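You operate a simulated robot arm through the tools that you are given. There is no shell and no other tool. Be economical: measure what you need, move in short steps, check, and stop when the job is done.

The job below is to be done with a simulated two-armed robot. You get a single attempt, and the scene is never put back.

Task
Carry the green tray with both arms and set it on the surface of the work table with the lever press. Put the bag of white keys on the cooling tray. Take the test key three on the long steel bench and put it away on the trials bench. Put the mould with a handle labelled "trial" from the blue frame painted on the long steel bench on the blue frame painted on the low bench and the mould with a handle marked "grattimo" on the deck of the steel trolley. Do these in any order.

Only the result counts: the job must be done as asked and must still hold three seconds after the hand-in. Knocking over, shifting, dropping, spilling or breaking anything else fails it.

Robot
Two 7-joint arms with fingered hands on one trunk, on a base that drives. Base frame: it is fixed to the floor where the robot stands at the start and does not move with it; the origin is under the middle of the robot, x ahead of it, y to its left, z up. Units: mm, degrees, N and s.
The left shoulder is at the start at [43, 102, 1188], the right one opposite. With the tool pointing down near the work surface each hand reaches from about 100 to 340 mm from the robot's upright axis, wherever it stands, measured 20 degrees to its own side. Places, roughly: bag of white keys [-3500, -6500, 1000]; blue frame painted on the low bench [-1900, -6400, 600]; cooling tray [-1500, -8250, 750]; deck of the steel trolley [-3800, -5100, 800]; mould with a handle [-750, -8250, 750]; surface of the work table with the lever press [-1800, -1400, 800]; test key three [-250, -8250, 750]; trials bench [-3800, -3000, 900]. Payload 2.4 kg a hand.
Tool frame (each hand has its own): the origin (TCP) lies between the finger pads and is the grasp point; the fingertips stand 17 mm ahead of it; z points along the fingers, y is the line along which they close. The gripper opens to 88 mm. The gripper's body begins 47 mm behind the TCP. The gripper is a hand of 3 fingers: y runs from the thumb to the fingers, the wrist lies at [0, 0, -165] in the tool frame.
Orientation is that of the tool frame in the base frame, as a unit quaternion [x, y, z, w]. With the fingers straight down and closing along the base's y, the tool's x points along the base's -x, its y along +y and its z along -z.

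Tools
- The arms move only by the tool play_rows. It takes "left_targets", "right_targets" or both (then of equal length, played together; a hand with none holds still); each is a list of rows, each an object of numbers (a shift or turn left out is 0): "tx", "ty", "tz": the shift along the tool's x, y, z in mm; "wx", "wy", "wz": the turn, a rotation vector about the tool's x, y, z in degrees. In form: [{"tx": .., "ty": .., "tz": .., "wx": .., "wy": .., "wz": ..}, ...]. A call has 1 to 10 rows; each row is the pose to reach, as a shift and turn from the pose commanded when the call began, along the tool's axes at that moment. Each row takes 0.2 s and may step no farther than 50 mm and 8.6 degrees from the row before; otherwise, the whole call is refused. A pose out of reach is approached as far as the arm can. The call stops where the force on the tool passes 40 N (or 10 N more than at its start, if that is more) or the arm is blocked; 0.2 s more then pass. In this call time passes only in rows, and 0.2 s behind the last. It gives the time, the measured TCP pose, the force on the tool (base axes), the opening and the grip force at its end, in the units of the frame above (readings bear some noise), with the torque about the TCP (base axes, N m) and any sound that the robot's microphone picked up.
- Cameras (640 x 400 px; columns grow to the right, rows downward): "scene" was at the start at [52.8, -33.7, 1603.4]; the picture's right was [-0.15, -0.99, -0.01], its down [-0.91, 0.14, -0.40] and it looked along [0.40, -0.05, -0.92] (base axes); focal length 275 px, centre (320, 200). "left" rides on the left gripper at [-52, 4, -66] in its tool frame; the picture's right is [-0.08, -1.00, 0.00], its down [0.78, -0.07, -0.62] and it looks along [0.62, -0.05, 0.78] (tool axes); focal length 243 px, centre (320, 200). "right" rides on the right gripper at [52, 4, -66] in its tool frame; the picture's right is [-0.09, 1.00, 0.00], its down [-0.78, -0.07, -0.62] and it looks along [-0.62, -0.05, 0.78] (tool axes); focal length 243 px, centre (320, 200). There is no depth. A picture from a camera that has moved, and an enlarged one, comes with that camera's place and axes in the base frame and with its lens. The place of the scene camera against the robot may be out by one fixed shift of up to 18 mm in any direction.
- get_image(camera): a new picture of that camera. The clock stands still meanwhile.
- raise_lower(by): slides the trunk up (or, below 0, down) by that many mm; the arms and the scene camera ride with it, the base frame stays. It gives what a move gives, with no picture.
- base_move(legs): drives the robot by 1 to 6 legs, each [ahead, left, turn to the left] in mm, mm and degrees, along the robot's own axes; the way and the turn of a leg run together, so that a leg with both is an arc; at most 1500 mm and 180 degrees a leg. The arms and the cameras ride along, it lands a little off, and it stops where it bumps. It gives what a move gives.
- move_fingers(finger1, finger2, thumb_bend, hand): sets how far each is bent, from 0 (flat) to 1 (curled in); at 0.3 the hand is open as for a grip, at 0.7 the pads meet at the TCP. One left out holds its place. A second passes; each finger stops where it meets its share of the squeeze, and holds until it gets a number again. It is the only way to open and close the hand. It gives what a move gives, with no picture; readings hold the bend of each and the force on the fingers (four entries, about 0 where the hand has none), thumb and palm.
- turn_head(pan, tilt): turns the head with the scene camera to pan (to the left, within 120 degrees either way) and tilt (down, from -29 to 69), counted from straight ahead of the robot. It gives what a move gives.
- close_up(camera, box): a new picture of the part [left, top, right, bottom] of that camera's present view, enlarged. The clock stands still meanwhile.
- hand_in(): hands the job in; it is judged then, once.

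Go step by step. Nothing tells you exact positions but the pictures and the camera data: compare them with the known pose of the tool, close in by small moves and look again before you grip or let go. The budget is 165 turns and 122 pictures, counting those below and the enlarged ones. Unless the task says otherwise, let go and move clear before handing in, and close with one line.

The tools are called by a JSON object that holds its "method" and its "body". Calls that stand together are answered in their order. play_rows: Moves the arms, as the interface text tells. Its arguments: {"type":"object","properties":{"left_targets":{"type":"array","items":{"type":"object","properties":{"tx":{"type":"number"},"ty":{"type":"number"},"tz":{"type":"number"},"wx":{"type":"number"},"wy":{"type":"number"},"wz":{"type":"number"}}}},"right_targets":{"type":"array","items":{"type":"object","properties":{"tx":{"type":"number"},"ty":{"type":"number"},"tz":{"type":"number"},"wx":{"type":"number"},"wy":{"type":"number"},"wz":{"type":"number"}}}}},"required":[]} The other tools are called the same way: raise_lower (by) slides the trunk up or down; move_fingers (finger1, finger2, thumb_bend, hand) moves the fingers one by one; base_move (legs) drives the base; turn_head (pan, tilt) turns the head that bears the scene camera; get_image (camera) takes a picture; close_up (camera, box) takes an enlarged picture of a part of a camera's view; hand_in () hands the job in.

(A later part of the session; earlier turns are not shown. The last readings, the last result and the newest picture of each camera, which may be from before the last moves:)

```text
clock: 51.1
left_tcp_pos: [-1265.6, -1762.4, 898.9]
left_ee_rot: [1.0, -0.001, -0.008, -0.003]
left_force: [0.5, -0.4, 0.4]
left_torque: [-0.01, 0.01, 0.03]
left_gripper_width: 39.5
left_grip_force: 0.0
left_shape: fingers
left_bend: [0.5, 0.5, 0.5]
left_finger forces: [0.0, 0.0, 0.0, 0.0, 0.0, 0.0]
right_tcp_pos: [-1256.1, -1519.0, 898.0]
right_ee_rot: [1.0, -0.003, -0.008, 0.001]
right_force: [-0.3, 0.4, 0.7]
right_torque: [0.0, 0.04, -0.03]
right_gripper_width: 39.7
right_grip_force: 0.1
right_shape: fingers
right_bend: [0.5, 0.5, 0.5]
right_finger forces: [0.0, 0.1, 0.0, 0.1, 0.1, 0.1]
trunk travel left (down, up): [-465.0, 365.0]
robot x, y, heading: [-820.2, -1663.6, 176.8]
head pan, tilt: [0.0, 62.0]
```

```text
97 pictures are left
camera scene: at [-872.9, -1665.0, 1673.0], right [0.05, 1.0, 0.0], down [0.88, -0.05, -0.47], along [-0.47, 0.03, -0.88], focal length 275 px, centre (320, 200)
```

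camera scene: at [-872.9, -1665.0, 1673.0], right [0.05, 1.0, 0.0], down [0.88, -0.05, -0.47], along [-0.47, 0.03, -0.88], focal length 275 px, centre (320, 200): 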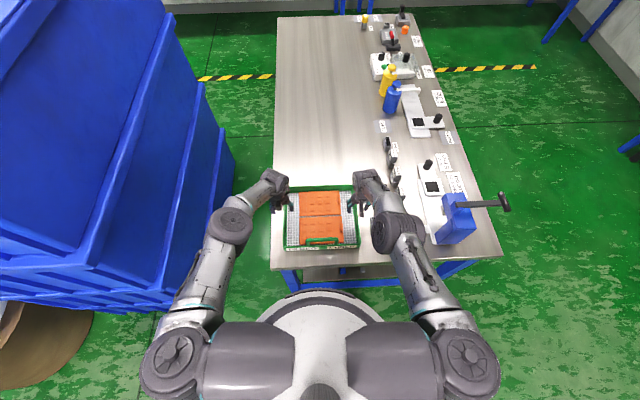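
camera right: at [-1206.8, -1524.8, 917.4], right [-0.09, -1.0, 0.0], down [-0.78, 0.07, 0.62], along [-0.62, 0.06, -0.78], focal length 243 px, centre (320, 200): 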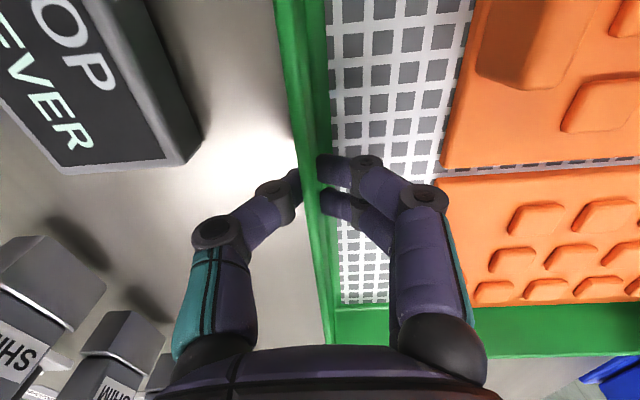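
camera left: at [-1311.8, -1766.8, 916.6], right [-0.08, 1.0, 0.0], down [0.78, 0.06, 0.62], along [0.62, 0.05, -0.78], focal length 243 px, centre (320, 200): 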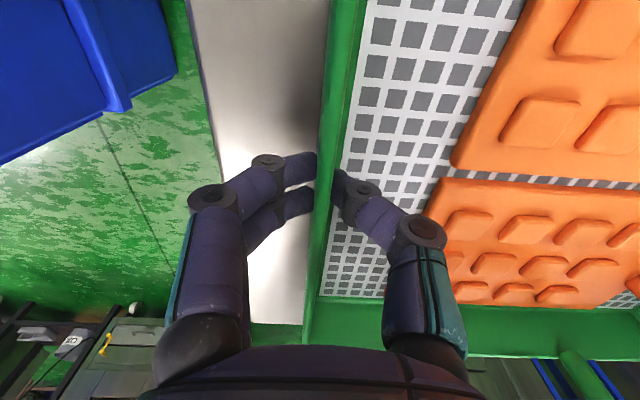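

The tray sits on the table, intact. Now I'll raise, back off, face -y down the aisle and look ahead before driving towards the long steel bench.

{"method": "raise_lower", "body": {"by": 100}}

{"method": "base_move", "body": {"legs": [[-480, 0, 0], [0, 0, 93], [800, 0, 0]]}}

{"method": "turn_head", "body": {"pan": -10, "tilt": 20}}

{"method": "get_image", "body": {"camera": "scene"}}

```text
clock: 52.5
left_tcp_pos: [-1266.7, -1762.3, 997.5]
left_ee_rot: [1.0, 0.0, -0.009, -0.004]
left_force: [-0.3, -0.6, 0.5]
left_torque: [-0.01, 0.04, 0.0]
left_gripper_width: 39.5
left_grip_force: 0.0
left_shape: fingers
left_bend: [0.5, 0.5, 0.5]
left_finger forces: [0.0, 0.0, 0.1, 0.1, 0.0, 0.0]
right_tcp_pos: [-1258.8, -1520.5, 997.9]
right_ee_rot: [1.0, -0.003, -0.008, -0.001]
right_force: [-0.2, 0.4, 0.5]
right_torque: [-0.02, -0.01, 0.03]
right_gripper_width: 39.6
right_grip_force: 0.0
right_shape: fingers
right_bend: [0.5, 0.5, 0.5]
right_finger forces: [0.0, 0.0, 0.0, 0.0, 0.0, 0.0]
trunk travel left (down, up): [-565.0, 265.0]
robot x, y, heading: [-825.5, -1663.8, 176.9]
head pan, tilt: [0.0, 62.0]
```

```text
clock: 63.1
left_tcp_pos: [-230.7, -2927.3, 998.4]
left_ee_rot: [0.689, 0.725, -0.009, 0.004]
left_force: [0.5, -0.1, 0.3]
left_torque: [0.02, -0.02, -0.02]
left_gripper_width: 39.5
left_grip_force: 0.1
left_shape: fingers
left_bend: [0.5, 0.5, 0.5]
left_finger forces: [0.0, 0.0, 0.0, 0.0, 0.0, 0.0]
right_tcp_pos: [-472.0, -2931.6, 998.1]
right_ee_rot: [0.691, 0.723, -0.004, 0.006]
right_force: [-0.5, 0.7, 0.3]
right_torque: [0.01, -0.01, 0.0]
right_gripper_width: 39.4
right_grip_force: 0.1
right_shape: fingers
right_bend: [0.5, 0.5, 0.5]
right_finger forces: [0.0, 0.1, 0.0, 0.1, 0.0, 0.0]
trunk travel left (down, up): [-565.0, 265.0]
robot x, y, heading: [-351.0, -2492.8, -90.0]
head pan, tilt: [0.0, 62.0]
```

```text
clock: 64.2
left_tcp_pos: [-229.3, -2927.5, 999.8]
left_ee_rot: [0.689, 0.725, -0.008, 0.004]
left_force: [0.2, 1.3, 0.2]
left_torque: [-0.03, 0.02, 0.01]
left_gripper_width: 39.5
left_grip_force: 0.1
left_shape: fingers
left_bend: [0.5, 0.5, 0.5]
left_finger forces: [0.0, 0.0, 0.0, 0.0, 0.1, 0.0]
right_tcp_pos: [-471.9, -2931.2, 998.2]
right_ee_rot: [0.69, 0.723, -0.005, 0.006]
right_force: [0.1, 0.2, 0.0]
right_torque: [-0.05, 0.0, -0.02]
right_gripper_width: 39.2
right_grip_force: 0.1
right_shape: fingers
right_bend: [0.5, 0.5, 0.5]
right_finger forces: [0.1, 0.1, 0.0, 0.0, 0.0, 0.1]
trunk travel left (down, up): [-565.0, 265.0]
robot x, y, heading: [-348.3, -2490.5, -90.1]
head pan, tilt: [-10.0, 20.0]
```

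```text
96 pictures are left
camera scene: at [-368.3, -2566.2, 1833.5], right [-0.98, 0.18, 0.0], down [0.06, 0.34, -0.94], along [-0.17, -0.92, -0.34], focal length 275 px, centre (320, 200)
```

scene: 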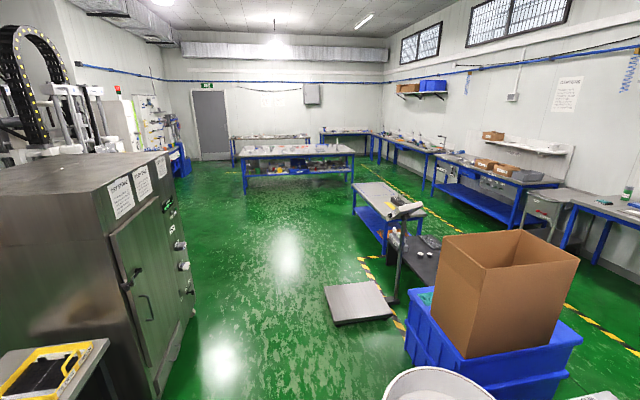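

I can see the room: the long steel bench ahead at y≈-8300, low bench right-front, trolley by the right wall. The aisle at x≈-350 is clear, so I'll drive down to y≈-7200.

{"method": "base_move", "body": {"legs": [[1500, 0, 0], [1500, 0, 0], [1500, 0, 0], [200, 0, 0]]}}

{"method": "turn_head", "body": {"pan": -12, "tilt": 38}}

{"method": "get_image", "body": {"camera": "scene"}}

```text
clock: 86.9
left_tcp_pos: [-239.4, -7635.6, 998.4]
left_ee_rot: [0.689, 0.725, -0.008, 0.003]
left_force: [-0.1, 0.0, 0.3]
left_torque: [0.04, -0.04, -0.02]
left_gripper_width: 39.7
left_grip_force: 0.1
left_shape: fingers
left_bend: [0.5, 0.5, 0.5]
left_finger forces: [0.0, 0.1, 0.1, 0.1, 0.0, 0.1]
right_tcp_pos: [-482.0, -7639.7, 997.6]
right_ee_rot: [0.691, 0.723, -0.006, 0.006]
right_force: [0.0, -0.2, -0.4]
right_torque: [0.02, 0.02, 0.02]
right_gripper_width: 39.4
right_grip_force: 0.1
right_shape: fingers
right_bend: [0.5, 0.5, 0.5]
right_finger forces: [0.0, 0.0, 0.0, 0.0, 0.1, 0.0]
trunk travel left (down, up): [-565.0, 265.0]
robot x, y, heading: [-357.6, -7197.1, -90.1]
head pan, tilt: [-10.0, 20.0]
```

```text
clock: 87.7
left_tcp_pos: [-238.4, -7634.5, 998.3]
left_ee_rot: [0.689, 0.725, -0.008, 0.004]
left_force: [-0.1, 0.1, -1.0]
left_torque: [-0.01, 0.01, 0.0]
left_gripper_width: 39.5
left_grip_force: 0.1
left_shape: fingers
left_bend: [0.5, 0.5, 0.5]
left_finger forces: [0.0, 0.0, 0.0, 0.1, 0.0, 0.0]
right_tcp_pos: [-481.5, -7640.5, 998.9]
right_ee_rot: [0.691, 0.723, -0.006, 0.006]
right_force: [-0.3, 0.2, 0.6]
right_torque: [0.0, -0.01, -0.05]
right_gripper_width: 39.5
right_grip_force: 0.1
right_shape: fingers
right_bend: [0.5, 0.5, 0.5]
right_finger forces: [0.0, 0.0, 0.1, 0.0, 0.0, 0.0]
trunk travel left (down, up): [-565.0, 265.0]
robot x, y, heading: [-355.4, -7197.4, -90.2]
head pan, tilt: [-12.0, 38.0]
```

```text
95 pictures are left
camera scene: at [-379.1, -7266.6, 1805.2], right [-0.98, 0.21, 0.0], down [0.13, 0.6, -0.79], along [-0.17, -0.77, -0.62], focal length 275 px, centre (320, 200)
```

scene: 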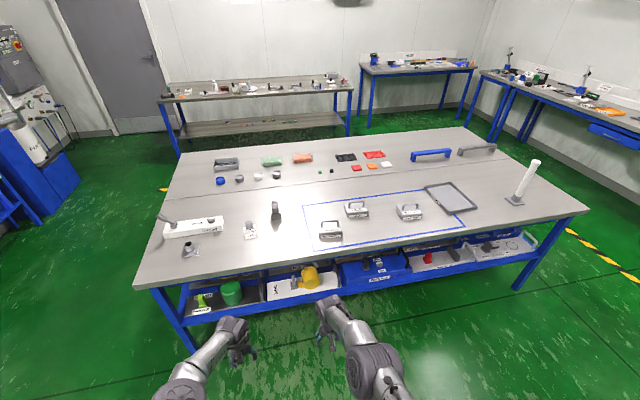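

{"method": "close_up", "body": {"camera": "scene", "box": [290, 170, 490, 260]}}

{"method": "close_up", "body": {"camera": "scene", "box": [140, 140, 320, 270]}}

```text
3.20 times, centred on (390, 215) of scene
camera zoom: at [-379.1, -7266.6, 1805.2], right [-0.98, 0.21, 0.0], down [0.13, 0.6, -0.79], along [-0.17, -0.77, -0.62], focal length 879 px, centre (96, 152)
```

zoom: 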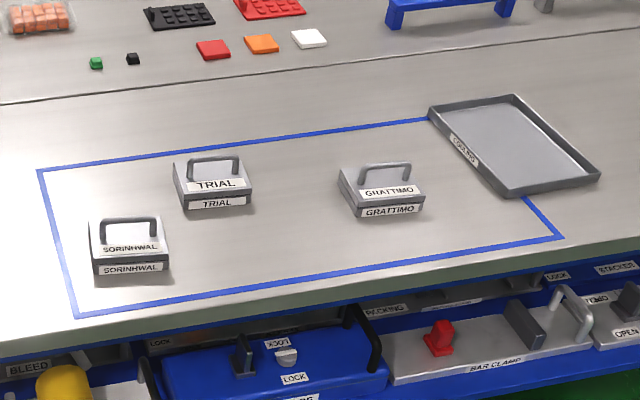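

```text
3.08 times, centred on (230, 205) of scene
camera zoom: at [-379.1, -7266.6, 1805.2], right [-0.98, 0.21, 0.0], down [0.13, 0.6, -0.79], along [-0.17, -0.77, -0.62], focal length 845 px, centre (597, 185)
```

zoom: 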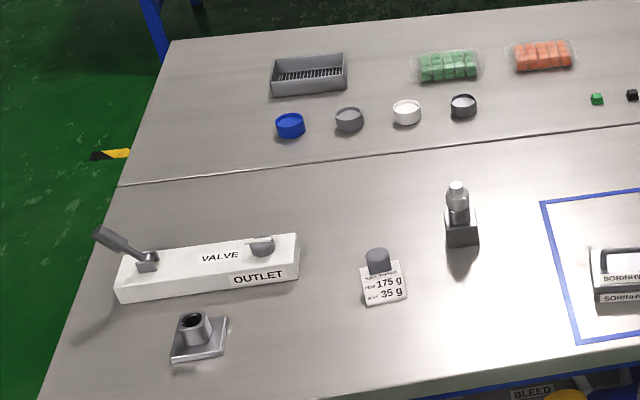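

On the bench's blue frame I see moulds SORINHWAL, TRIAL (x≈-860) and GRATTIMO (x≈-1150), the COOLING tray at x≈-1475, and a small labelled piece at x≈-235 that is probably test key three. I'll position the robot at x≈-1000 so each hand can take one mould.

{"method": "base_move", "body": {"legs": [[0, -640, 0], [670, 0, 0]]}}

{"method": "turn_head", "body": {"pan": 0, "tilt": 60}}

{"method": "get_image", "body": {"camera": "scene"}}

```text
clock: 94.6
left_tcp_pos: [-881.5, -8301.8, 998.0]
left_ee_rot: [0.69, 0.723, -0.009, 0.002]
left_force: [-0.6, 0.4, 0.5]
left_torque: [-0.01, 0.01, 0.0]
left_gripper_width: 39.5
left_grip_force: 0.1
left_shape: fingers
left_bend: [0.5, 0.5, 0.5]
left_finger forces: [0.1, 0.0, 0.0, 0.0, 0.0, 0.0]
right_tcp_pos: [-1122.6, -8307.7, 996.8]
right_ee_rot: [0.69, 0.723, -0.006, 0.006]
right_force: [-0.1, 0.5, -0.6]
right_torque: [0.02, -0.01, 0.02]
right_gripper_width: 39.5
right_grip_force: 0.1
right_shape: fingers
right_bend: [0.5, 0.5, 0.5]
right_finger forces: [0.1, 0.0, 0.0, 0.0, 0.0, 0.0]
trunk travel left (down, up): [-565.0, 265.0]
robot x, y, heading: [-998.1, -7868.0, -90.4]
head pan, tilt: [-12.0, 38.0]
```

```text
clock: 95.5
left_tcp_pos: [-881.9, -8302.3, 998.4]
left_ee_rot: [0.69, 0.724, -0.009, 0.004]
left_force: [0.0, -0.2, -0.9]
left_torque: [-0.01, -0.01, 0.03]
left_gripper_width: 39.5
left_grip_force: 0.1
left_shape: fingers
left_bend: [0.5, 0.5, 0.5]
left_finger forces: [0.0, 0.1, 0.0, 0.0, 0.1, 0.1]
right_tcp_pos: [-1123.6, -8306.5, 999.2]
right_ee_rot: [0.691, 0.723, -0.006, 0.006]
right_force: [0.0, -0.5, 0.5]
right_torque: [0.0, -0.04, -0.04]
right_gripper_width: 39.6
right_grip_force: 0.1
right_shape: fingers
right_bend: [0.5, 0.5, 0.5]
right_finger forces: [0.0, 0.0, 0.0, 0.0, 0.0, 0.0]
trunk travel left (down, up): [-565.0, 265.0]
robot x, y, heading: [-998.8, -7864.6, -90.3]
head pan, tilt: [0.0, 60.0]
```

```text
92 pictures are left
camera scene: at [-1002.7, -7916.0, 1775.5], right [-1.0, 0.0, 0.0], down [0.0, 0.87, -0.5], along [0.0, -0.5, -0.87], focal length 275 px, centre (320, 200)
```

scene: 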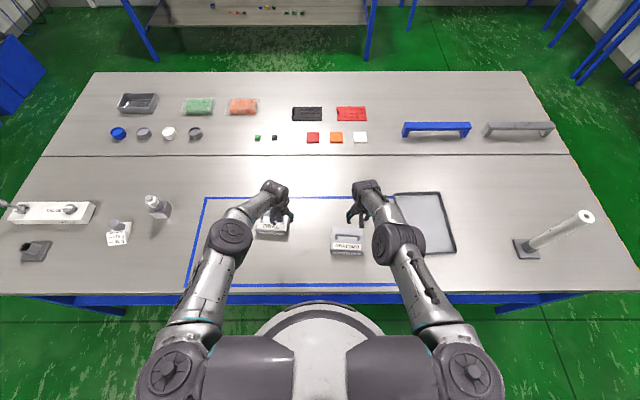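

Moulds are within reach from here: TRIAL ≈510 ahead/195 left, GRATTIMO ≈438 ahead/104 right. I'll raise the hands and turn the wrists 90° so they close across the handle bars, then lower the trunk for reach.

{"method": "play_rows", "body": {"left_targets": [{"tz": -30, "wz": 8.6}, {"tz": -60, "wz": 17.2}, {"tz": -90, "wz": 25.8}, {"tz": -120, "wz": 34.4}, {"tz": -150, "wz": 43}, {"tz": -150, "wz": 51.6}, {"tz": -150, "wz": 60.2}, {"tz": -150, "wz": 68.8}, {"tz": -150, "wz": 77.4}, {"tz": -150, "wz": 86}], "right_targets": [{"tz": -30, "wz": 8.6}, {"tz": -60, "wz": 17.2}, {"tz": -90, "wz": 25.8}, {"tz": -120, "wz": 34.4}, {"tz": -150, "wz": 43}, {"tz": -150, "wz": 51.6}, {"tz": -150, "wz": 60.2}, {"tz": -150, "wz": 68.8}, {"tz": -150, "wz": 77.4}, {"tz": -150, "wz": 86}]}}

{"method": "raise_lower", "body": {"by": -270}}

{"method": "get_image", "body": {"camera": "scene"}}

{"method": "get_image", "body": {"camera": "left"}}

{"method": "get_image", "body": {"camera": "right"}}

```text
clock: 97.7
left_tcp_pos: [-878.7, -8299.4, 1150.0]
left_ee_rot: [0.998, 0.058, -0.004, 0.008]
left_force: [-0.2, 0.1, 0.8]
left_torque: [0.0, 0.0, 0.0]
left_gripper_width: 39.5
left_grip_force: 0.1
left_shape: fingers
left_bend: [0.5, 0.5, 0.5]
left_finger forces: [0.0, 0.0, 0.1, 0.0, 0.0, 0.0]
right_tcp_pos: [-1123.4, -8303.8, 1148.3]
right_ee_rot: [0.998, 0.056, 0.0, 0.008]
right_force: [0.3, 0.0, -0.5]
right_torque: [-0.01, -0.03, -0.04]
right_gripper_width: 39.5
right_grip_force: 0.1
right_shape: fingers
right_bend: [0.5, 0.5, 0.5]
right_finger forces: [0.0, 0.0, 0.0, 0.0, 0.0, 0.0]
trunk travel left (down, up): [-565.0, 265.0]
robot x, y, heading: [-1003.0, -7866.9, -90.2]
head pan, tilt: [0.0, 60.0]
```

```text
clock: 100.4
left_tcp_pos: [-879.7, -8299.4, 878.3]
left_ee_rot: [0.998, 0.059, -0.004, 0.008]
left_force: [-0.3, -0.1, 0.0]
left_torque: [-0.02, 0.0, 0.01]
left_gripper_width: 39.8
left_grip_force: 0.1
left_shape: fingers
left_bend: [0.5, 0.5, 0.5]
left_finger forces: [0.2, 0.0, 0.0, 0.1, 0.0, 0.0]
right_tcp_pos: [-1124.0, -8305.6, 877.1]
right_ee_rot: [0.998, 0.057, 0.0, 0.008]
right_force: [-0.2, 0.3, 2.6]
right_torque: [0.1, 0.04, 0.03]
right_gripper_width: 39.6
right_grip_force: 1.7
right_shape: fingers
right_bend: [0.5, 0.5, 0.5]
right_finger forces: [0.0, 0.1, 0.0, 0.0, 3.0, 0.0]
trunk travel left (down, up): [-295.0, 535.0]
robot x, y, heading: [-1000.9, -7867.8, -90.2]
head pan, tilt: [0.0, 60.0]
```

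```text
91 pictures are left
camera scene: at [-1002.6, -7915.8, 1505.5], right [-1.0, 0.0, 0.0], down [0.0, 0.87, -0.5], along [0.0, -0.5, -0.87], focal length 275 px, centre (320, 200)
```

scene: 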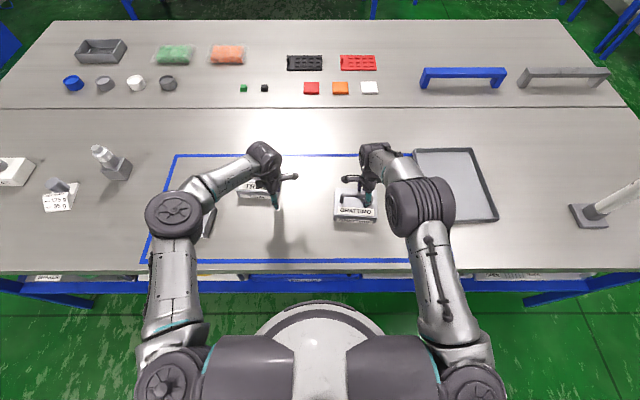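

```text
90 pictures are left
camera left: at [-929.4, -8308.1, 944.9], right [-0.2, 0.98, -0.02], down [0.77, 0.17, 0.61], along [0.6, 0.11, -0.79], focal length 243 px, centre (320, 200)
```

left: 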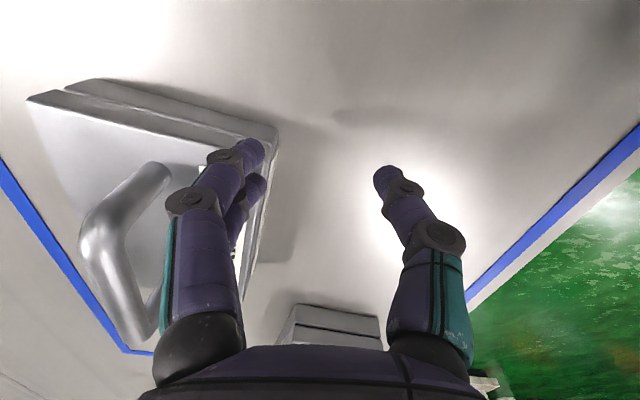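

```text
89 pictures are left
camera right: at [-1071.0, -8301.5, 943.9], right [0.03, -1.0, 0.02], down [-0.78, -0.01, 0.62], along [-0.62, -0.03, -0.78], focal length 243 px, centre (320, 200)
```

right: 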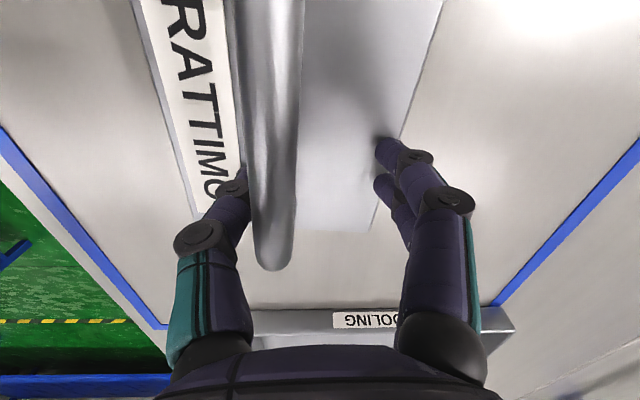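

The bench is really at z≈805 and the handle bars at about 890; the right thumb just brushed GRATTIMO's top. I'll raise the trunk, then shift each hand over its handle and check.

{"method": "raise_lower", "body": {"by": 40}}

{"method": "play_rows", "body": {"left_targets": [{"tx": 22, "ty": 36, "wz": 4}, {"tx": 44, "ty": 72, "wz": 8}], "right_targets": [{"tx": 12, "ty": -6, "wz": 4}, {"tx": 25, "ty": -13, "wz": 8.6}]}}

{"method": "get_image", "body": {"camera": "left"}}

{"method": "get_image", "body": {"camera": "right"}}

```text
clock: 101.2
left_tcp_pos: [-878.6, -8299.1, 918.6]
left_ee_rot: [0.998, 0.059, -0.003, 0.008]
left_force: [-0.1, -0.2, -0.5]
left_torque: [0.04, -0.01, 0.0]
left_gripper_width: 39.7
left_grip_force: 0.0
left_shape: fingers
left_bend: [0.5, 0.5, 0.5]
left_finger forces: [0.1, 0.0, 0.0, 0.1, 0.0, 0.0]
right_tcp_pos: [-1123.4, -8304.3, 916.5]
right_ee_rot: [0.998, 0.057, 0.0, 0.007]
right_force: [-0.5, 0.6, 0.4]
right_torque: [-0.03, 0.02, 0.01]
right_gripper_width: 39.9
right_grip_force: 0.1
right_shape: fingers
right_bend: [0.5, 0.5, 0.5]
right_finger forces: [0.0, 0.0, 0.0, 0.0, 0.1, 0.1]
trunk travel left (down, up): [-335.0, 495.0]
robot x, y, heading: [-1001.3, -7864.0, -90.2]
head pan, tilt: [0.0, 60.0]
```

```text
clock: 101.8
left_tcp_pos: [-835.9, -8354.2, 919.6]
left_ee_rot: [1.0, -0.003, -0.004, 0.008]
left_force: [0.8, -0.3, 0.0]
left_torque: [0.01, -0.05, 0.01]
left_gripper_width: 40.1
left_grip_force: 0.1
left_shape: fingers
left_bend: [0.5, 0.5, 0.5]
left_finger forces: [0.0, 0.0, 0.0, 0.0, 0.0, 0.1]
left hand out of reach, approached as far as the arm can: row 2
right_tcp_pos: [-1100.2, -8287.6, 917.5]
right_ee_rot: [1.0, -0.019, 0.0, 0.008]
right_force: [-0.4, -1.0, 0.5]
right_torque: [0.01, 0.02, 0.01]
right_gripper_width: 39.8
right_grip_force: 0.1
right_shape: fingers
right_bend: [0.5, 0.5, 0.5]
right_finger forces: [0.0, 0.1, 0.0, 0.1, 0.1, 0.0]
trunk travel left (down, up): [-335.0, 495.0]
robot x, y, heading: [-1000.2, -7864.1, -90.4]
head pan, tilt: [0.0, 60.0]
```

```text
88 pictures are left
camera left: at [-886.1, -8354.3, 985.8], right [-0.08, 1.0, -0.02], down [0.79, 0.07, 0.61], along [0.61, 0.04, -0.79], focal length 243 px, centre (320, 200)
```

left: 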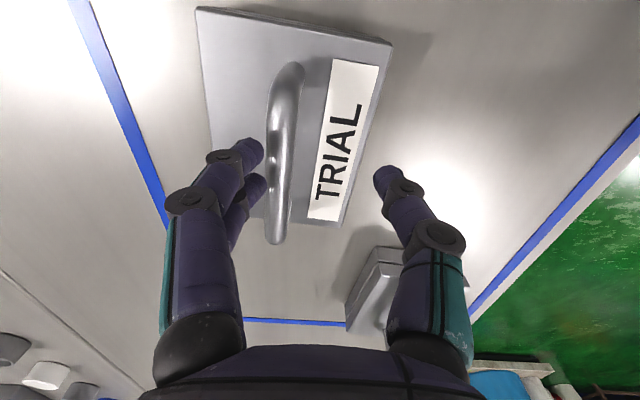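

```text
87 pictures are left
camera right: at [-1047.7, -8293.3, 983.4], right [-0.12, -0.99, 0.02], down [-0.78, 0.11, 0.62], along [-0.62, 0.06, -0.79], focal length 243 px, centre (320, 200)
```

right: 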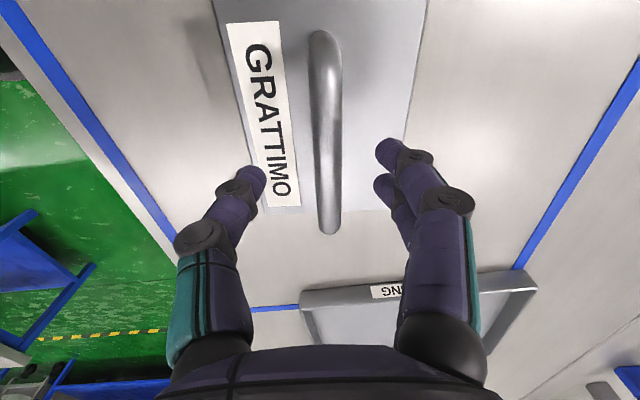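

GRATTIMO is nicely centred; TRIAL's handle is ~14 mm farther than the left arm reaches, so I'll creep the base 22 mm ahead and re-centre both hands.

{"method": "base_move", "body": {"legs": [[22, 0, 0]]}}

{"method": "play_rows", "body": {"left_targets": [{"tx": 7, "ty": -6, "wz": 4}], "right_targets": [{"ty": -20, "wz": 1.5}]}}

{"method": "get_image", "body": {"camera": "left"}}

{"method": "get_image", "body": {"camera": "right"}}

```text
clock: 102.6
left_tcp_pos: [-834.7, -8375.3, 919.7]
left_ee_rot: [1.0, -0.002, -0.004, 0.007]
left_force: [0.2, -0.4, -0.9]
left_torque: [-0.05, -0.01, 0.01]
left_gripper_width: 40.0
left_grip_force: 0.1
left_shape: fingers
left_bend: [0.5, 0.5, 0.5]
left_finger forces: [0.1, 0.0, 0.0, 0.1, 0.1, 0.0]
right_tcp_pos: [-1100.2, -8311.5, 917.8]
right_ee_rot: [1.0, -0.019, 0.0, 0.007]
right_force: [0.4, 0.3, -0.9]
right_torque: [0.03, 0.02, 0.0]
right_gripper_width: 40.2
right_grip_force: 0.1
right_shape: fingers
right_bend: [0.5, 0.5, 0.5]
right_finger forces: [0.1, 0.0, 0.0, 0.0, 0.1, 0.0]
trunk travel left (down, up): [-335.0, 495.0]
robot x, y, heading: [-1001.7, -7892.1, -90.5]
head pan, tilt: [0.0, 60.0]
```

```text
clock: 103.0
left_tcp_pos: [-828.1, -8368.5, 920.5]
left_ee_rot: [0.999, -0.036, -0.004, 0.009]
left_force: [-0.1, 0.3, -0.4]
left_torque: [-0.05, -0.01, 0.03]
left_gripper_width: 40.0
left_grip_force: 0.0
left_shape: fingers
left_bend: [0.5, 0.5, 0.5]
left_finger forces: [0.1, 0.1, 0.1, 0.0, 0.1, 0.0]
right_tcp_pos: [-1098.5, -8290.8, 916.8]
right_ee_rot: [1.0, -0.03, 0.0, 0.008]
right_force: [0.1, 0.9, 0.8]
right_torque: [0.0, -0.01, 0.03]
right_gripper_width: 40.1
right_grip_force: 0.0
right_shape: fingers
right_bend: [0.5, 0.5, 0.5]
right_finger forces: [0.1, 0.1, 0.0, 0.0, 0.0, 0.0]
trunk travel left (down, up): [-335.0, 495.0]
robot x, y, heading: [-995.3, -7887.3, -90.2]
head pan, tilt: [0.0, 60.0]
```

```text
86 pictures are left
camera left: at [-878.7, -8366.8, 985.9], right [-0.01, 1.0, -0.02], down [0.79, 0.02, 0.61], along [0.62, -0.01, -0.79], focal length 243 px, centre (320, 200)
```

left: 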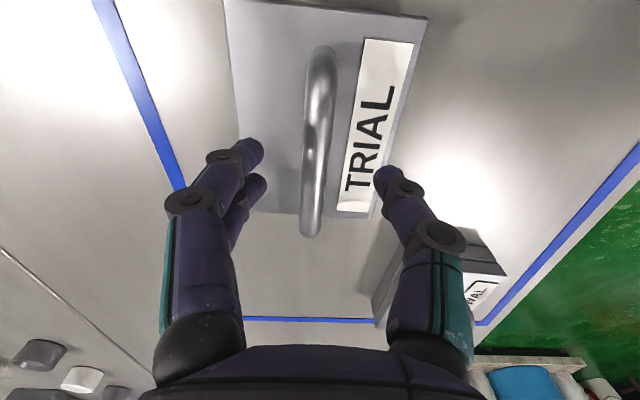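

```text
85 pictures are left
camera right: at [-1047.2, -8296.7, 983.5], right [-0.15, -0.99, 0.02], down [-0.78, 0.12, 0.62], along [-0.61, 0.08, -0.79], focal length 243 px, centre (320, 200)
```

right: 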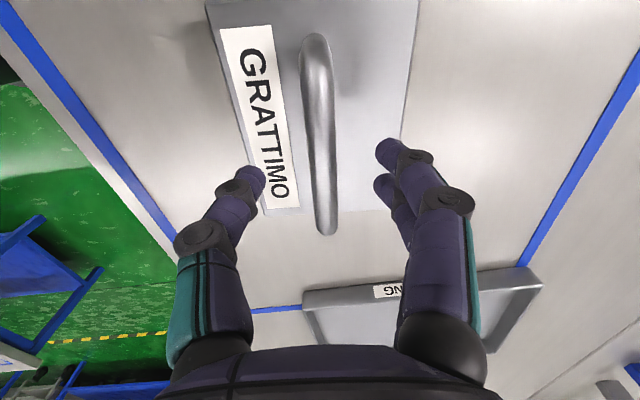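

Both handles are centred between thumb and fingers. I'll descend to just bracket the bars and close.

{"method": "play_rows", "body": {"left_targets": [{"tz": 11, "ty": 1}, {"tz": 22, "ty": 2}, {"tz": 32, "ty": 2}], "right_targets": [{"tz": 10}, {"tz": 20}, {"tz": 29}]}}

{"method": "get_image", "body": {"camera": "left"}}

{"method": "get_image", "body": {"camera": "right"}}

```text
clock: 103.8
left_tcp_pos: [-828.6, -8369.8, 888.3]
left_ee_rot: [0.999, -0.037, -0.003, 0.01]
left_force: [-0.1, 0.0, 1.4]
left_torque: [0.02, 0.03, 0.0]
left_gripper_width: 40.0
left_grip_force: 0.1
left_shape: fingers
left_bend: [0.5, 0.5, 0.5]
left_finger forces: [0.0, 0.0, 0.0, 0.1, 0.0, 0.0]
right_tcp_pos: [-1099.9, -8291.8, 888.1]
right_ee_rot: [0.999, -0.031, 0.0, 0.009]
right_force: [0.4, -0.3, 0.2]
right_torque: [-0.01, 0.02, 0.03]
right_gripper_width: 40.0
right_grip_force: 0.0
right_shape: fingers
right_bend: [0.5, 0.5, 0.5]
right_finger forces: [0.1, 0.1, 0.1, 0.0, 0.0, 0.1]
trunk travel left (down, up): [-335.0, 495.0]
robot x, y, heading: [-997.2, -7892.2, -90.4]
head pan, tilt: [0.0, 60.0]
```

```text
84 pictures are left
camera left: at [-879.4, -8369.1, 954.3], right [-0.01, 1.0, -0.02], down [0.79, 0.02, 0.62], along [0.62, -0.01, -0.79], focal length 243 px, centre (320, 200)
```

left: 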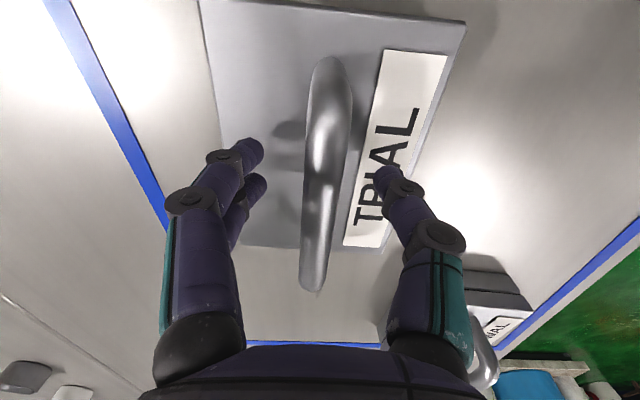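

```text
83 pictures are left
camera right: at [-1047.4, -8297.8, 954.6], right [-0.15, -0.99, 0.02], down [-0.78, 0.13, 0.62], along [-0.61, 0.08, -0.79], focal length 243 px, centre (320, 200)
```

right: 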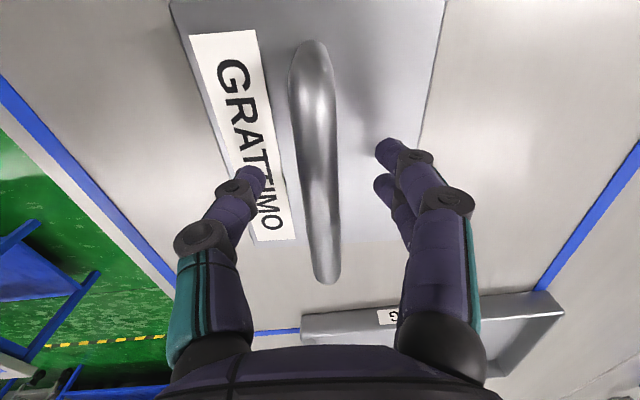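

The bars are bracketed at the right depth. Closing both hands.

{"method": "move_fingers", "body": {"hand": "left", "finger1": 0.85, "finger2": 0.85, "thumb_bend": 0.85}}

{"method": "move_fingers", "body": {"hand": "right", "finger1": 0.85, "finger2": 0.85, "thumb_bend": 0.85}}

{"method": "raise_lower", "body": {"by": 60}}

{"method": "get_image", "body": {"camera": "scene"}}

```text
clock: 104.8
left_tcp_pos: [-828.0, -8372.0, 888.6]
left_ee_rot: [0.999, -0.037, -0.002, 0.008]
left_force: [0.0, 0.4, 1.0]
left_torque: [-0.03, -0.02, -0.06]
left_gripper_width: 0.0
left_grip_force: 13.0
left_shape: fingers
left_bend: [0.8, 0.8, 0.77]
left_finger forces: [7.0, 7.6, 0.0, 0.1, 11.9, 0.0]
right_tcp_pos: [-1099.3, -8290.9, 888.3]
right_ee_rot: [0.999, -0.032, 0.001, 0.008]
right_force: [0.0, -1.1, -0.3]
right_torque: [0.01, 0.03, -0.02]
right_gripper_width: 40.1
right_grip_force: 0.0
right_shape: fingers
right_bend: [0.5, 0.5, 0.5]
right_finger forces: [0.0, 0.1, 0.1, 0.0, 0.0, 0.0]
trunk travel left (down, up): [-335.0, 495.0]
robot x, y, heading: [-999.8, -7890.4, -90.4]
head pan, tilt: [0.0, 60.0]
```

```text
clock: 105.8
left_tcp_pos: [-827.0, -8371.6, 888.1]
left_ee_rot: [0.999, -0.037, -0.003, 0.009]
left_force: [0.1, 0.5, 0.3]
left_torque: [-0.04, 0.0, 0.0]
left_gripper_width: 0.1
left_grip_force: 13.3
left_shape: fingers
left_bend: [0.8, 0.8, 0.77]
left_finger forces: [7.0, 7.3, 0.0, 0.1, 11.8, 0.0]
right_tcp_pos: [-1098.4, -8292.7, 888.9]
right_ee_rot: [0.999, -0.031, 0.001, 0.007]
right_force: [0.4, 0.6, 0.5]
right_torque: [0.05, -0.01, -0.03]
right_gripper_width: 0.0
right_grip_force: 13.2
right_shape: fingers
right_bend: [0.79, 0.79, 0.77]
right_finger forces: [7.2, 7.4, 0.0, 0.0, 11.8, 0.0]
trunk travel left (down, up): [-335.0, 495.0]
robot x, y, heading: [-997.9, -7886.3, -90.4]
head pan, tilt: [0.0, 60.0]
```

```text
clock: 106.8
left_tcp_pos: [-827.4, -8372.2, 946.8]
left_ee_rot: [0.999, -0.036, -0.003, 0.009]
left_force: [-0.2, 0.2, -9.7]
left_torque: [0.01, 0.06, -0.02]
left_gripper_width: 0.0
left_grip_force: 10.3
left_shape: fingers
left_bend: [0.8, 0.8, 0.77]
left_finger forces: [0.0, 9.1, 0.1, 0.0, 11.7, 0.0]
right_tcp_pos: [-1099.6, -8292.0, 948.5]
right_ee_rot: [0.999, -0.032, 0.001, 0.007]
right_force: [0.3, 0.8, -9.0]
right_torque: [0.02, -0.03, 0.0]
right_gripper_width: 0.0
right_grip_force: 12.9
right_shape: fingers
right_bend: [0.8, 0.79, 0.77]
right_finger forces: [6.9, 7.9, 0.0, 0.1, 11.9, 0.1]
trunk travel left (down, up): [-395.0, 435.0]
robot x, y, heading: [-1000.7, -7892.2, -90.4]
head pan, tilt: [0.0, 60.0]
```

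```text
82 pictures are left
camera scene: at [-1002.4, -7940.3, 1605.2], right [-1.0, 0.0, 0.0], down [0.0, 0.87, -0.5], along [0.0, -0.5, -0.87], focal length 275 px, centre (320, 200)
```

scene: 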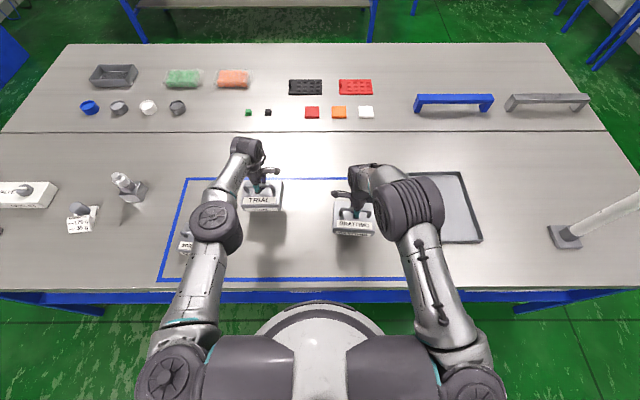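

Both moulds are lifted (~0.95 kg each); one left finger lost its contact so I'll re-close it. Then back off, turn to face -x and look towards the low bench.

{"method": "move_fingers", "body": {"hand": "left", "finger1": 1.0, "finger2": 1.0, "thumb_bend": 1.0}}

{"method": "base_move", "body": {"legs": [[-700, 0, 0], [0, 0, -90]]}}

{"method": "turn_head", "body": {"pan": -35, "tilt": 35}}

{"method": "get_image", "body": {"camera": "scene"}}

```text
clock: 107.8
left_tcp_pos: [-827.6, -8371.4, 949.3]
left_ee_rot: [0.999, -0.037, -0.003, 0.008]
left_force: [0.2, 0.0, -9.1]
left_torque: [0.05, 0.02, -0.03]
left_gripper_width: 0.6
left_grip_force: 11.2
left_shape: fingers
left_bend: [0.91, 0.89, 0.9]
left_finger forces: [0.0, 8.9, 0.1, 0.1, 13.6, 0.0]
right_tcp_pos: [-1099.5, -8291.5, 948.6]
right_ee_rot: [0.999, -0.031, 0.0, 0.007]
right_force: [0.0, 0.3, -8.8]
right_torque: [0.02, -0.05, -0.03]
right_gripper_width: 0.2
right_grip_force: 13.2
right_shape: fingers
right_bend: [0.8, 0.8, 0.77]
right_finger forces: [7.0, 7.6, 0.2, 0.0, 11.9, 0.0]
trunk travel left (down, up): [-395.0, 435.0]
robot x, y, heading: [-996.9, -7886.7, -90.4]
head pan, tilt: [0.0, 60.0]
```

```text
clock: 115.5
left_tcp_pos: [-1475.8, -7373.9, 948.1]
left_ee_rot: [-0.688, 0.726, 0.008, -0.004]
left_force: [0.4, 0.2, -9.0]
left_torque: [-0.01, -0.08, -0.04]
left_gripper_width: 1.1
left_grip_force: 11.1
left_shape: fingers
left_bend: [0.91, 0.89, 0.91]
left_finger forces: [0.1, 8.9, 0.0, 0.0, 13.7, 0.0]
right_tcp_pos: [-1401.5, -7101.9, 948.3]
right_ee_rot: [-0.691, 0.722, 0.005, -0.006]
right_force: [0.6, 0.1, -9.2]
right_torque: [0.03, 0.01, 0.01]
right_gripper_width: 0.0
right_grip_force: 13.2
right_shape: fingers
right_bend: [0.8, 0.8, 0.77]
right_finger forces: [7.5, 7.5, 0.1, 0.0, 11.5, 0.0]
trunk travel left (down, up): [-395.0, 435.0]
robot x, y, heading: [-996.7, -7191.8, -179.2]
head pan, tilt: [0.0, 60.0]
```

```text
clock: 116.5
left_tcp_pos: [-1477.2, -7373.2, 947.6]
left_ee_rot: [-0.687, 0.726, 0.008, -0.004]
left_force: [0.0, -0.6, -9.7]
left_torque: [0.03, -0.06, 0.01]
left_gripper_width: 1.0
left_grip_force: 6.9
left_shape: fingers
left_bend: [0.91, 0.89, 0.91]
left_finger forces: [0.0, 0.0, 0.1, 0.0, 13.9, 0.0]
right_tcp_pos: [-1402.2, -7101.1, 948.1]
right_ee_rot: [-0.692, 0.722, 0.005, -0.006]
right_force: [0.3, 0.2, -9.2]
right_torque: [-0.02, -0.01, -0.04]
right_gripper_width: 0.0
right_grip_force: 13.5
right_shape: fingers
right_bend: [0.8, 0.8, 0.77]
right_finger forces: [7.1, 7.8, 0.1, 0.1, 11.6, 0.0]
trunk travel left (down, up): [-395.0, 435.0]
robot x, y, heading: [-998.7, -7191.9, -179.3]
head pan, tilt: [-35.0, 35.0]
```

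```text
81 pictures are left
camera scene: at [-1056.1, -7145.2, 1639.5], right [0.56, 0.83, 0.0], down [0.48, -0.32, -0.82], along [-0.68, 0.46, -0.58], focal length 275 px, centre (320, 200)
```

scene: 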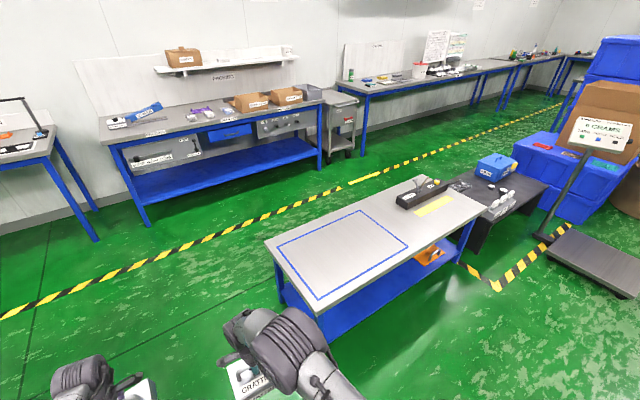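

The low bench with its blue frame is in view. The left finger readings look odd, so I'll check the left grip.

{"method": "get_image", "body": {"camera": "left"}}

{"method": "close_up", "body": {"camera": "scene", "box": [250, 170, 500, 330]}}

```text
80 pictures are left
camera left: at [-1476.6, -7320.7, 1013.7], right [1.0, 0.03, -0.02], down [0.03, -0.79, 0.62], along [0.01, -0.62, -0.79], focal length 243 px, centre (320, 200)
```

left: 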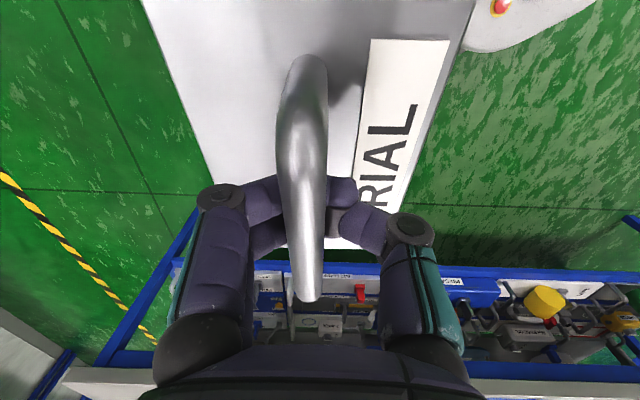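

```text
2.50 times, centred on (375, 250) of scene
camera zoom: at [-1056.1, -7145.2, 1639.5], right [0.56, 0.83, 0.0], down [0.48, -0.32, -0.82], along [-0.68, 0.46, -0.58], focal length 686 px, centre (182, 75)
```

zoom: 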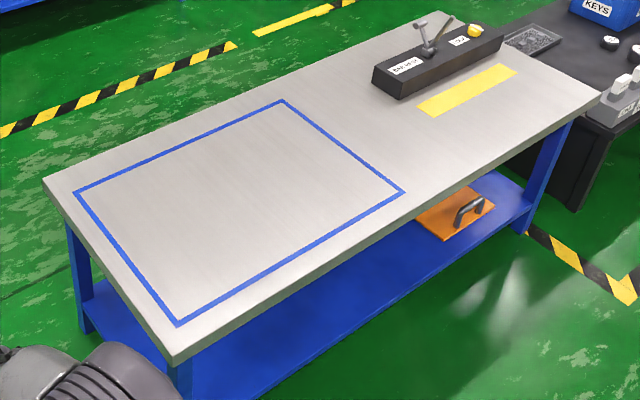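

Fingers are hooked safely under the TRIAL bar. The frame spans about x -1658..-2045, y -6746..-6170; I'll raise the right hand, then drive so the left hand is over the frame's centre.

{"method": "play_rows", "body": {"right_targets": [{"tz": -40}, {"tz": -80}, {"tz": -120}, {"tz": -150}]}}

{"method": "base_move", "body": {"legs": [[0, -895, 0], [345, 0, 0]]}}

{"method": "turn_head", "body": {"pan": 10, "tilt": 55}}

{"method": "get_image", "body": {"camera": "scene"}}

{"method": "get_image", "body": {"camera": "left"}}

```text
clock: 117.5
left_tcp_pos: [-1477.0, -7373.3, 947.6]
left_ee_rot: [-0.688, 0.725, 0.008, -0.004]
left_force: [0.0, -0.3, -10.5]
left_torque: [0.02, -0.03, 0.01]
left_gripper_width: 1.2
left_grip_force: 6.7
left_shape: fingers
left_bend: [0.91, 0.89, 0.91]
left_finger forces: [0.0, 0.0, 0.0, 0.1, 14.0, 0.1]
right_tcp_pos: [-1398.3, -7101.5, 1097.9]
right_ee_rot: [-0.691, 0.723, 0.004, -0.005]
right_force: [-0.2, -0.2, -9.1]
right_torque: [0.01, -0.01, -0.02]
right_gripper_width: 0.0
right_grip_force: 14.5
right_shape: fingers
right_bend: [0.8, 0.8, 0.78]
right_finger forces: [7.6, 8.0, 0.0, 0.0, 12.0, 0.0]
trunk travel left (down, up): [-395.0, 435.0]
robot x, y, heading: [-1000.6, -7191.1, -179.2]
head pan, tilt: [-35.0, 35.0]
```

```text
clock: 124.0
left_tcp_pos: [-1832.0, -6481.3, 947.7]
left_ee_rot: [-0.687, 0.727, 0.008, -0.004]
left_force: [-0.6, 0.9, -9.5]
left_torque: [0.02, -0.06, -0.03]
left_gripper_width: 1.3
left_grip_force: 7.4
left_shape: fingers
left_bend: [0.92, 0.89, 0.91]
left_finger forces: [0.0, 0.0, 0.0, 0.0, 14.3, 0.0]
right_tcp_pos: [-1754.6, -6209.7, 1098.7]
right_ee_rot: [-0.69, 0.724, 0.005, -0.005]
right_force: [-0.6, 0.2, -10.6]
right_torque: [-0.03, -0.03, 0.02]
right_gripper_width: 0.0
right_grip_force: 13.6
right_shape: fingers
right_bend: [0.8, 0.8, 0.78]
right_finger forces: [7.3, 7.9, 0.1, 0.0, 12.1, 0.0]
trunk travel left (down, up): [-395.0, 435.0]
robot x, y, heading: [-1354.1, -6303.1, -179.6]
head pan, tilt: [-35.0, 35.0]
```

```text
clock: 125.1
left_tcp_pos: [-1830.8, -6482.2, 947.8]
left_ee_rot: [-0.686, 0.727, 0.008, -0.004]
left_force: [-0.6, -0.2, -10.3]
left_torque: [0.03, -0.02, -0.02]
left_gripper_width: 1.6
left_grip_force: 0.1
left_shape: fingers
left_bend: [0.92, 0.89, 0.91]
left_finger forces: [0.0, 0.0, 0.1, 0.0, 0.1, 0.1]
right_tcp_pos: [-1754.5, -6209.6, 1097.2]
right_ee_rot: [-0.69, 0.723, 0.004, -0.006]
right_force: [-0.3, 0.8, -9.8]
right_torque: [-0.02, -0.04, 0.0]
right_gripper_width: 0.0
right_grip_force: 13.5
right_shape: fingers
right_bend: [0.8, 0.8, 0.78]
right_finger forces: [7.5, 8.1, 0.0, 0.0, 12.0, 0.0]
trunk travel left (down, up): [-395.0, 435.0]
robot x, y, heading: [-1352.7, -6305.8, -179.3]
head pan, tilt: [10.0, 55.0]
```

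```text
78 pictures are left
camera scene: at [-1409.0, -6317.7, 1611.4], right [-0.18, 0.98, 0.0], down [0.81, 0.15, -0.57], along [-0.56, -0.1, -0.82], focal length 275 px, centre (320, 200)
```

scene: 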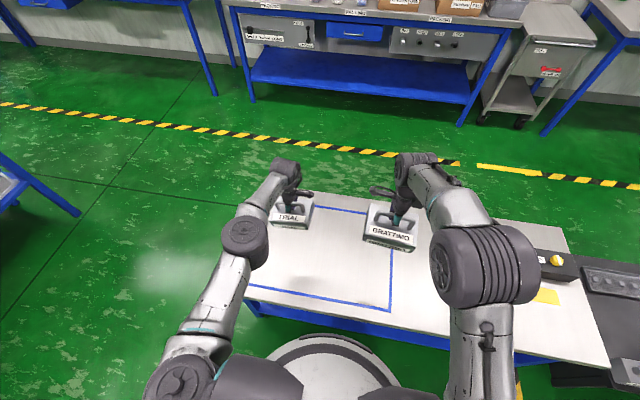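

```text
77 pictures are left
camera left: at [-1831.8, -6428.8, 1013.5], right [1.0, 0.03, -0.02], down [0.03, -0.79, 0.62], along [0.0, -0.62, -0.79], focal length 243 px, centre (320, 200)
```

left: 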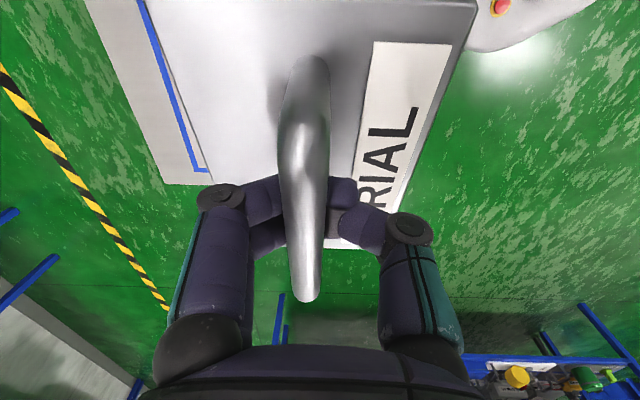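

Triangulating the frame corner gives the bench at z≈543 and frame x -2096..-1693, y -6724..-6110, so the TRIAL mould is well inside. I'll lower the trunk most of the way.

{"method": "raise_lower", "body": {"by": -285}}

{"method": "get_image", "body": {"camera": "left"}}

{"method": "get_image", "body": {"camera": "scene"}}

```text
clock: 128.0
left_tcp_pos: [-1831.8, -6480.9, 662.7]
left_ee_rot: [-0.686, 0.727, 0.008, -0.004]
left_force: [-0.7, -0.2, -10.1]
left_torque: [0.03, -0.09, 0.01]
left_gripper_width: 1.4
left_grip_force: 0.1
left_shape: fingers
left_bend: [0.92, 0.89, 0.91]
left_finger forces: [0.1, 0.0, 0.0, 0.0, 0.0, 0.0]
right_tcp_pos: [-1751.4, -6209.7, 812.6]
right_ee_rot: [-0.691, 0.723, 0.005, -0.006]
right_force: [0.2, -1.0, -9.0]
right_torque: [0.0, -0.01, 0.01]
right_gripper_width: 0.0
right_grip_force: 13.0
right_shape: fingers
right_bend: [0.8, 0.8, 0.78]
right_finger forces: [7.5, 7.8, 0.0, 0.0, 12.0, 0.1]
trunk travel left (down, up): [-110.0, 720.0]
robot x, y, heading: [-1353.6, -6303.9, -179.5]
head pan, tilt: [10.0, 55.0]
```

```text
76 pictures are left
camera left: at [-1831.1, -6428.7, 728.8], right [1.0, 0.03, -0.02], down [0.03, -0.79, 0.62], along [0.0, -0.62, -0.79], focal length 243 px, centre (320, 200)
```

left: 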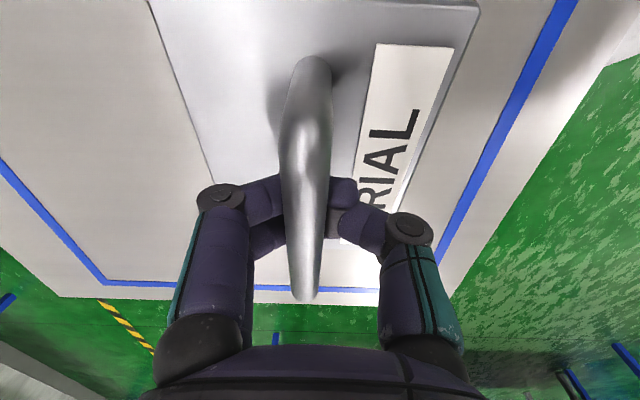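

```text
75 pictures are left
camera scene: at [-1408.1, -6317.7, 1326.4], right [-0.18, 0.98, 0.0], down [0.81, 0.15, -0.57], along [-0.56, -0.11, -0.82], focal length 275 px, centre (320, 200)
```

scene: 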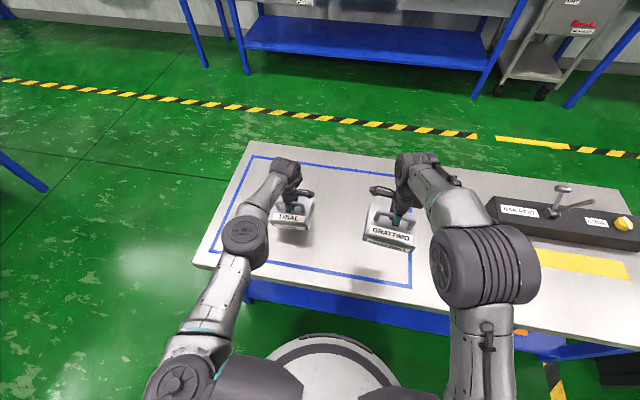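

The mould is inside the frame with ~80 mm margin. I'll set it down gently.

{"method": "raise_lower", "body": {"by": -28}}

{"method": "play_rows", "body": {"left_targets": [{"tz": 2}, {"tz": 4}]}}

```text
clock: 128.7
left_tcp_pos: [-1830.5, -6481.8, 635.4]
left_ee_rot: [-0.687, 0.727, 0.009, -0.004]
left_force: [0.2, -0.3, -9.1]
left_torque: [0.0, -0.07, 0.02]
left_gripper_width: 1.6
left_grip_force: 0.0
left_shape: fingers
left_bend: [0.92, 0.89, 0.91]
left_finger forces: [0.1, 0.0, 0.1, 0.0, 0.0, 0.0]
right_tcp_pos: [-1753.3, -6210.0, 785.3]
right_ee_rot: [-0.69, 0.724, 0.003, -0.005]
right_force: [-0.8, 0.5, -9.7]
right_torque: [0.01, 0.0, -0.02]
right_gripper_width: 0.0
right_grip_force: 14.2
right_shape: fingers
right_bend: [0.8, 0.8, 0.78]
right_finger forces: [7.4, 7.8, 0.1, 0.0, 12.0, 0.0]
trunk travel left (down, up): [-82.0, 748.0]
robot x, y, heading: [-1352.0, -6301.1, -179.6]
head pan, tilt: [10.0, 55.0]
```

```text
clock: 129.3
left_tcp_pos: [-1831.0, -6481.8, 630.7]
left_ee_rot: [-0.687, 0.727, 0.008, -0.005]
left_force: [0.8, 0.1, -10.3]
left_torque: [0.01, -0.03, 0.03]
left_gripper_width: 1.5
left_grip_force: 0.0
left_shape: fingers
left_bend: [0.92, 0.89, 0.91]
left_finger forces: [0.0, 0.0, 0.0, 0.0, 0.0, 0.0]
right_tcp_pos: [-1752.7, -6210.3, 784.9]
right_ee_rot: [-0.69, 0.724, 0.005, -0.005]
right_force: [-0.6, 1.0, -9.4]
right_torque: [-0.03, -0.04, 0.0]
right_gripper_width: 0.1
right_grip_force: 13.3
right_shape: fingers
right_bend: [0.8, 0.8, 0.78]
right_finger forces: [7.5, 7.9, 0.0, 0.1, 12.1, 0.0]
trunk travel left (down, up): [-82.0, 748.0]
robot x, y, heading: [-1352.5, -6304.5, -179.3]
head pan, tilt: [10.0, 55.0]
```

Not touching yet (load still ~10 N), so I'll keep lowering in small steps.

{"method": "play_rows", "body": {"left_targets": [{"tz": 3}, {"tz": 6}]}}

{"method": "play_rows", "body": {"left_targets": [{"tz": 2}, {"tz": 4}]}}

```text
clock: 129.9
left_tcp_pos: [-1830.7, -6483.2, 624.9]
left_ee_rot: [-0.686, 0.728, 0.009, -0.005]
left_force: [0.1, 0.3, -9.6]
left_torque: [0.02, -0.06, -0.02]
left_gripper_width: 1.4
left_grip_force: 0.0
left_shape: fingers
left_bend: [0.92, 0.89, 0.91]
left_finger forces: [0.0, 0.0, 0.1, 0.0, 0.1, 0.0]
right_tcp_pos: [-1753.9, -6209.1, 784.2]
right_ee_rot: [-0.69, 0.724, 0.005, -0.005]
right_force: [-0.1, 0.3, -8.9]
right_torque: [0.01, -0.03, 0.0]
right_gripper_width: 0.1
right_grip_force: 13.7
right_shape: fingers
right_bend: [0.8, 0.8, 0.78]
right_finger forces: [7.5, 7.8, 0.0, 0.0, 12.1, 0.0]
trunk travel left (down, up): [-82.0, 748.0]
robot x, y, heading: [-1353.5, -6297.1, -179.4]
head pan, tilt: [10.0, 55.0]
```

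```text
clock: 130.5
left_tcp_pos: [-1829.0, -6482.3, 622.0]
left_ee_rot: [-0.687, 0.727, 0.008, -0.004]
left_force: [0.4, 0.0, -10.2]
left_torque: [0.0, -0.02, 0.01]
left_gripper_width: 1.5
left_grip_force: 0.1
left_shape: fingers
left_bend: [0.92, 0.89, 0.91]
left_finger forces: [0.0, 0.0, 0.1, 0.0, 0.1, 0.0]
right_tcp_pos: [-1754.4, -6208.6, 784.2]
right_ee_rot: [-0.69, 0.724, 0.004, -0.005]
right_force: [-0.2, -0.2, -8.8]
right_torque: [-0.01, 0.0, 0.0]
right_gripper_width: 0.0
right_grip_force: 13.9
right_shape: fingers
right_bend: [0.8, 0.8, 0.78]
right_finger forces: [7.4, 7.8, 0.0, 0.0, 12.2, 0.0]
trunk travel left (down, up): [-82.0, 748.0]
robot x, y, heading: [-1353.6, -6303.3, -179.4]
head pan, tilt: [10.0, 55.0]
```

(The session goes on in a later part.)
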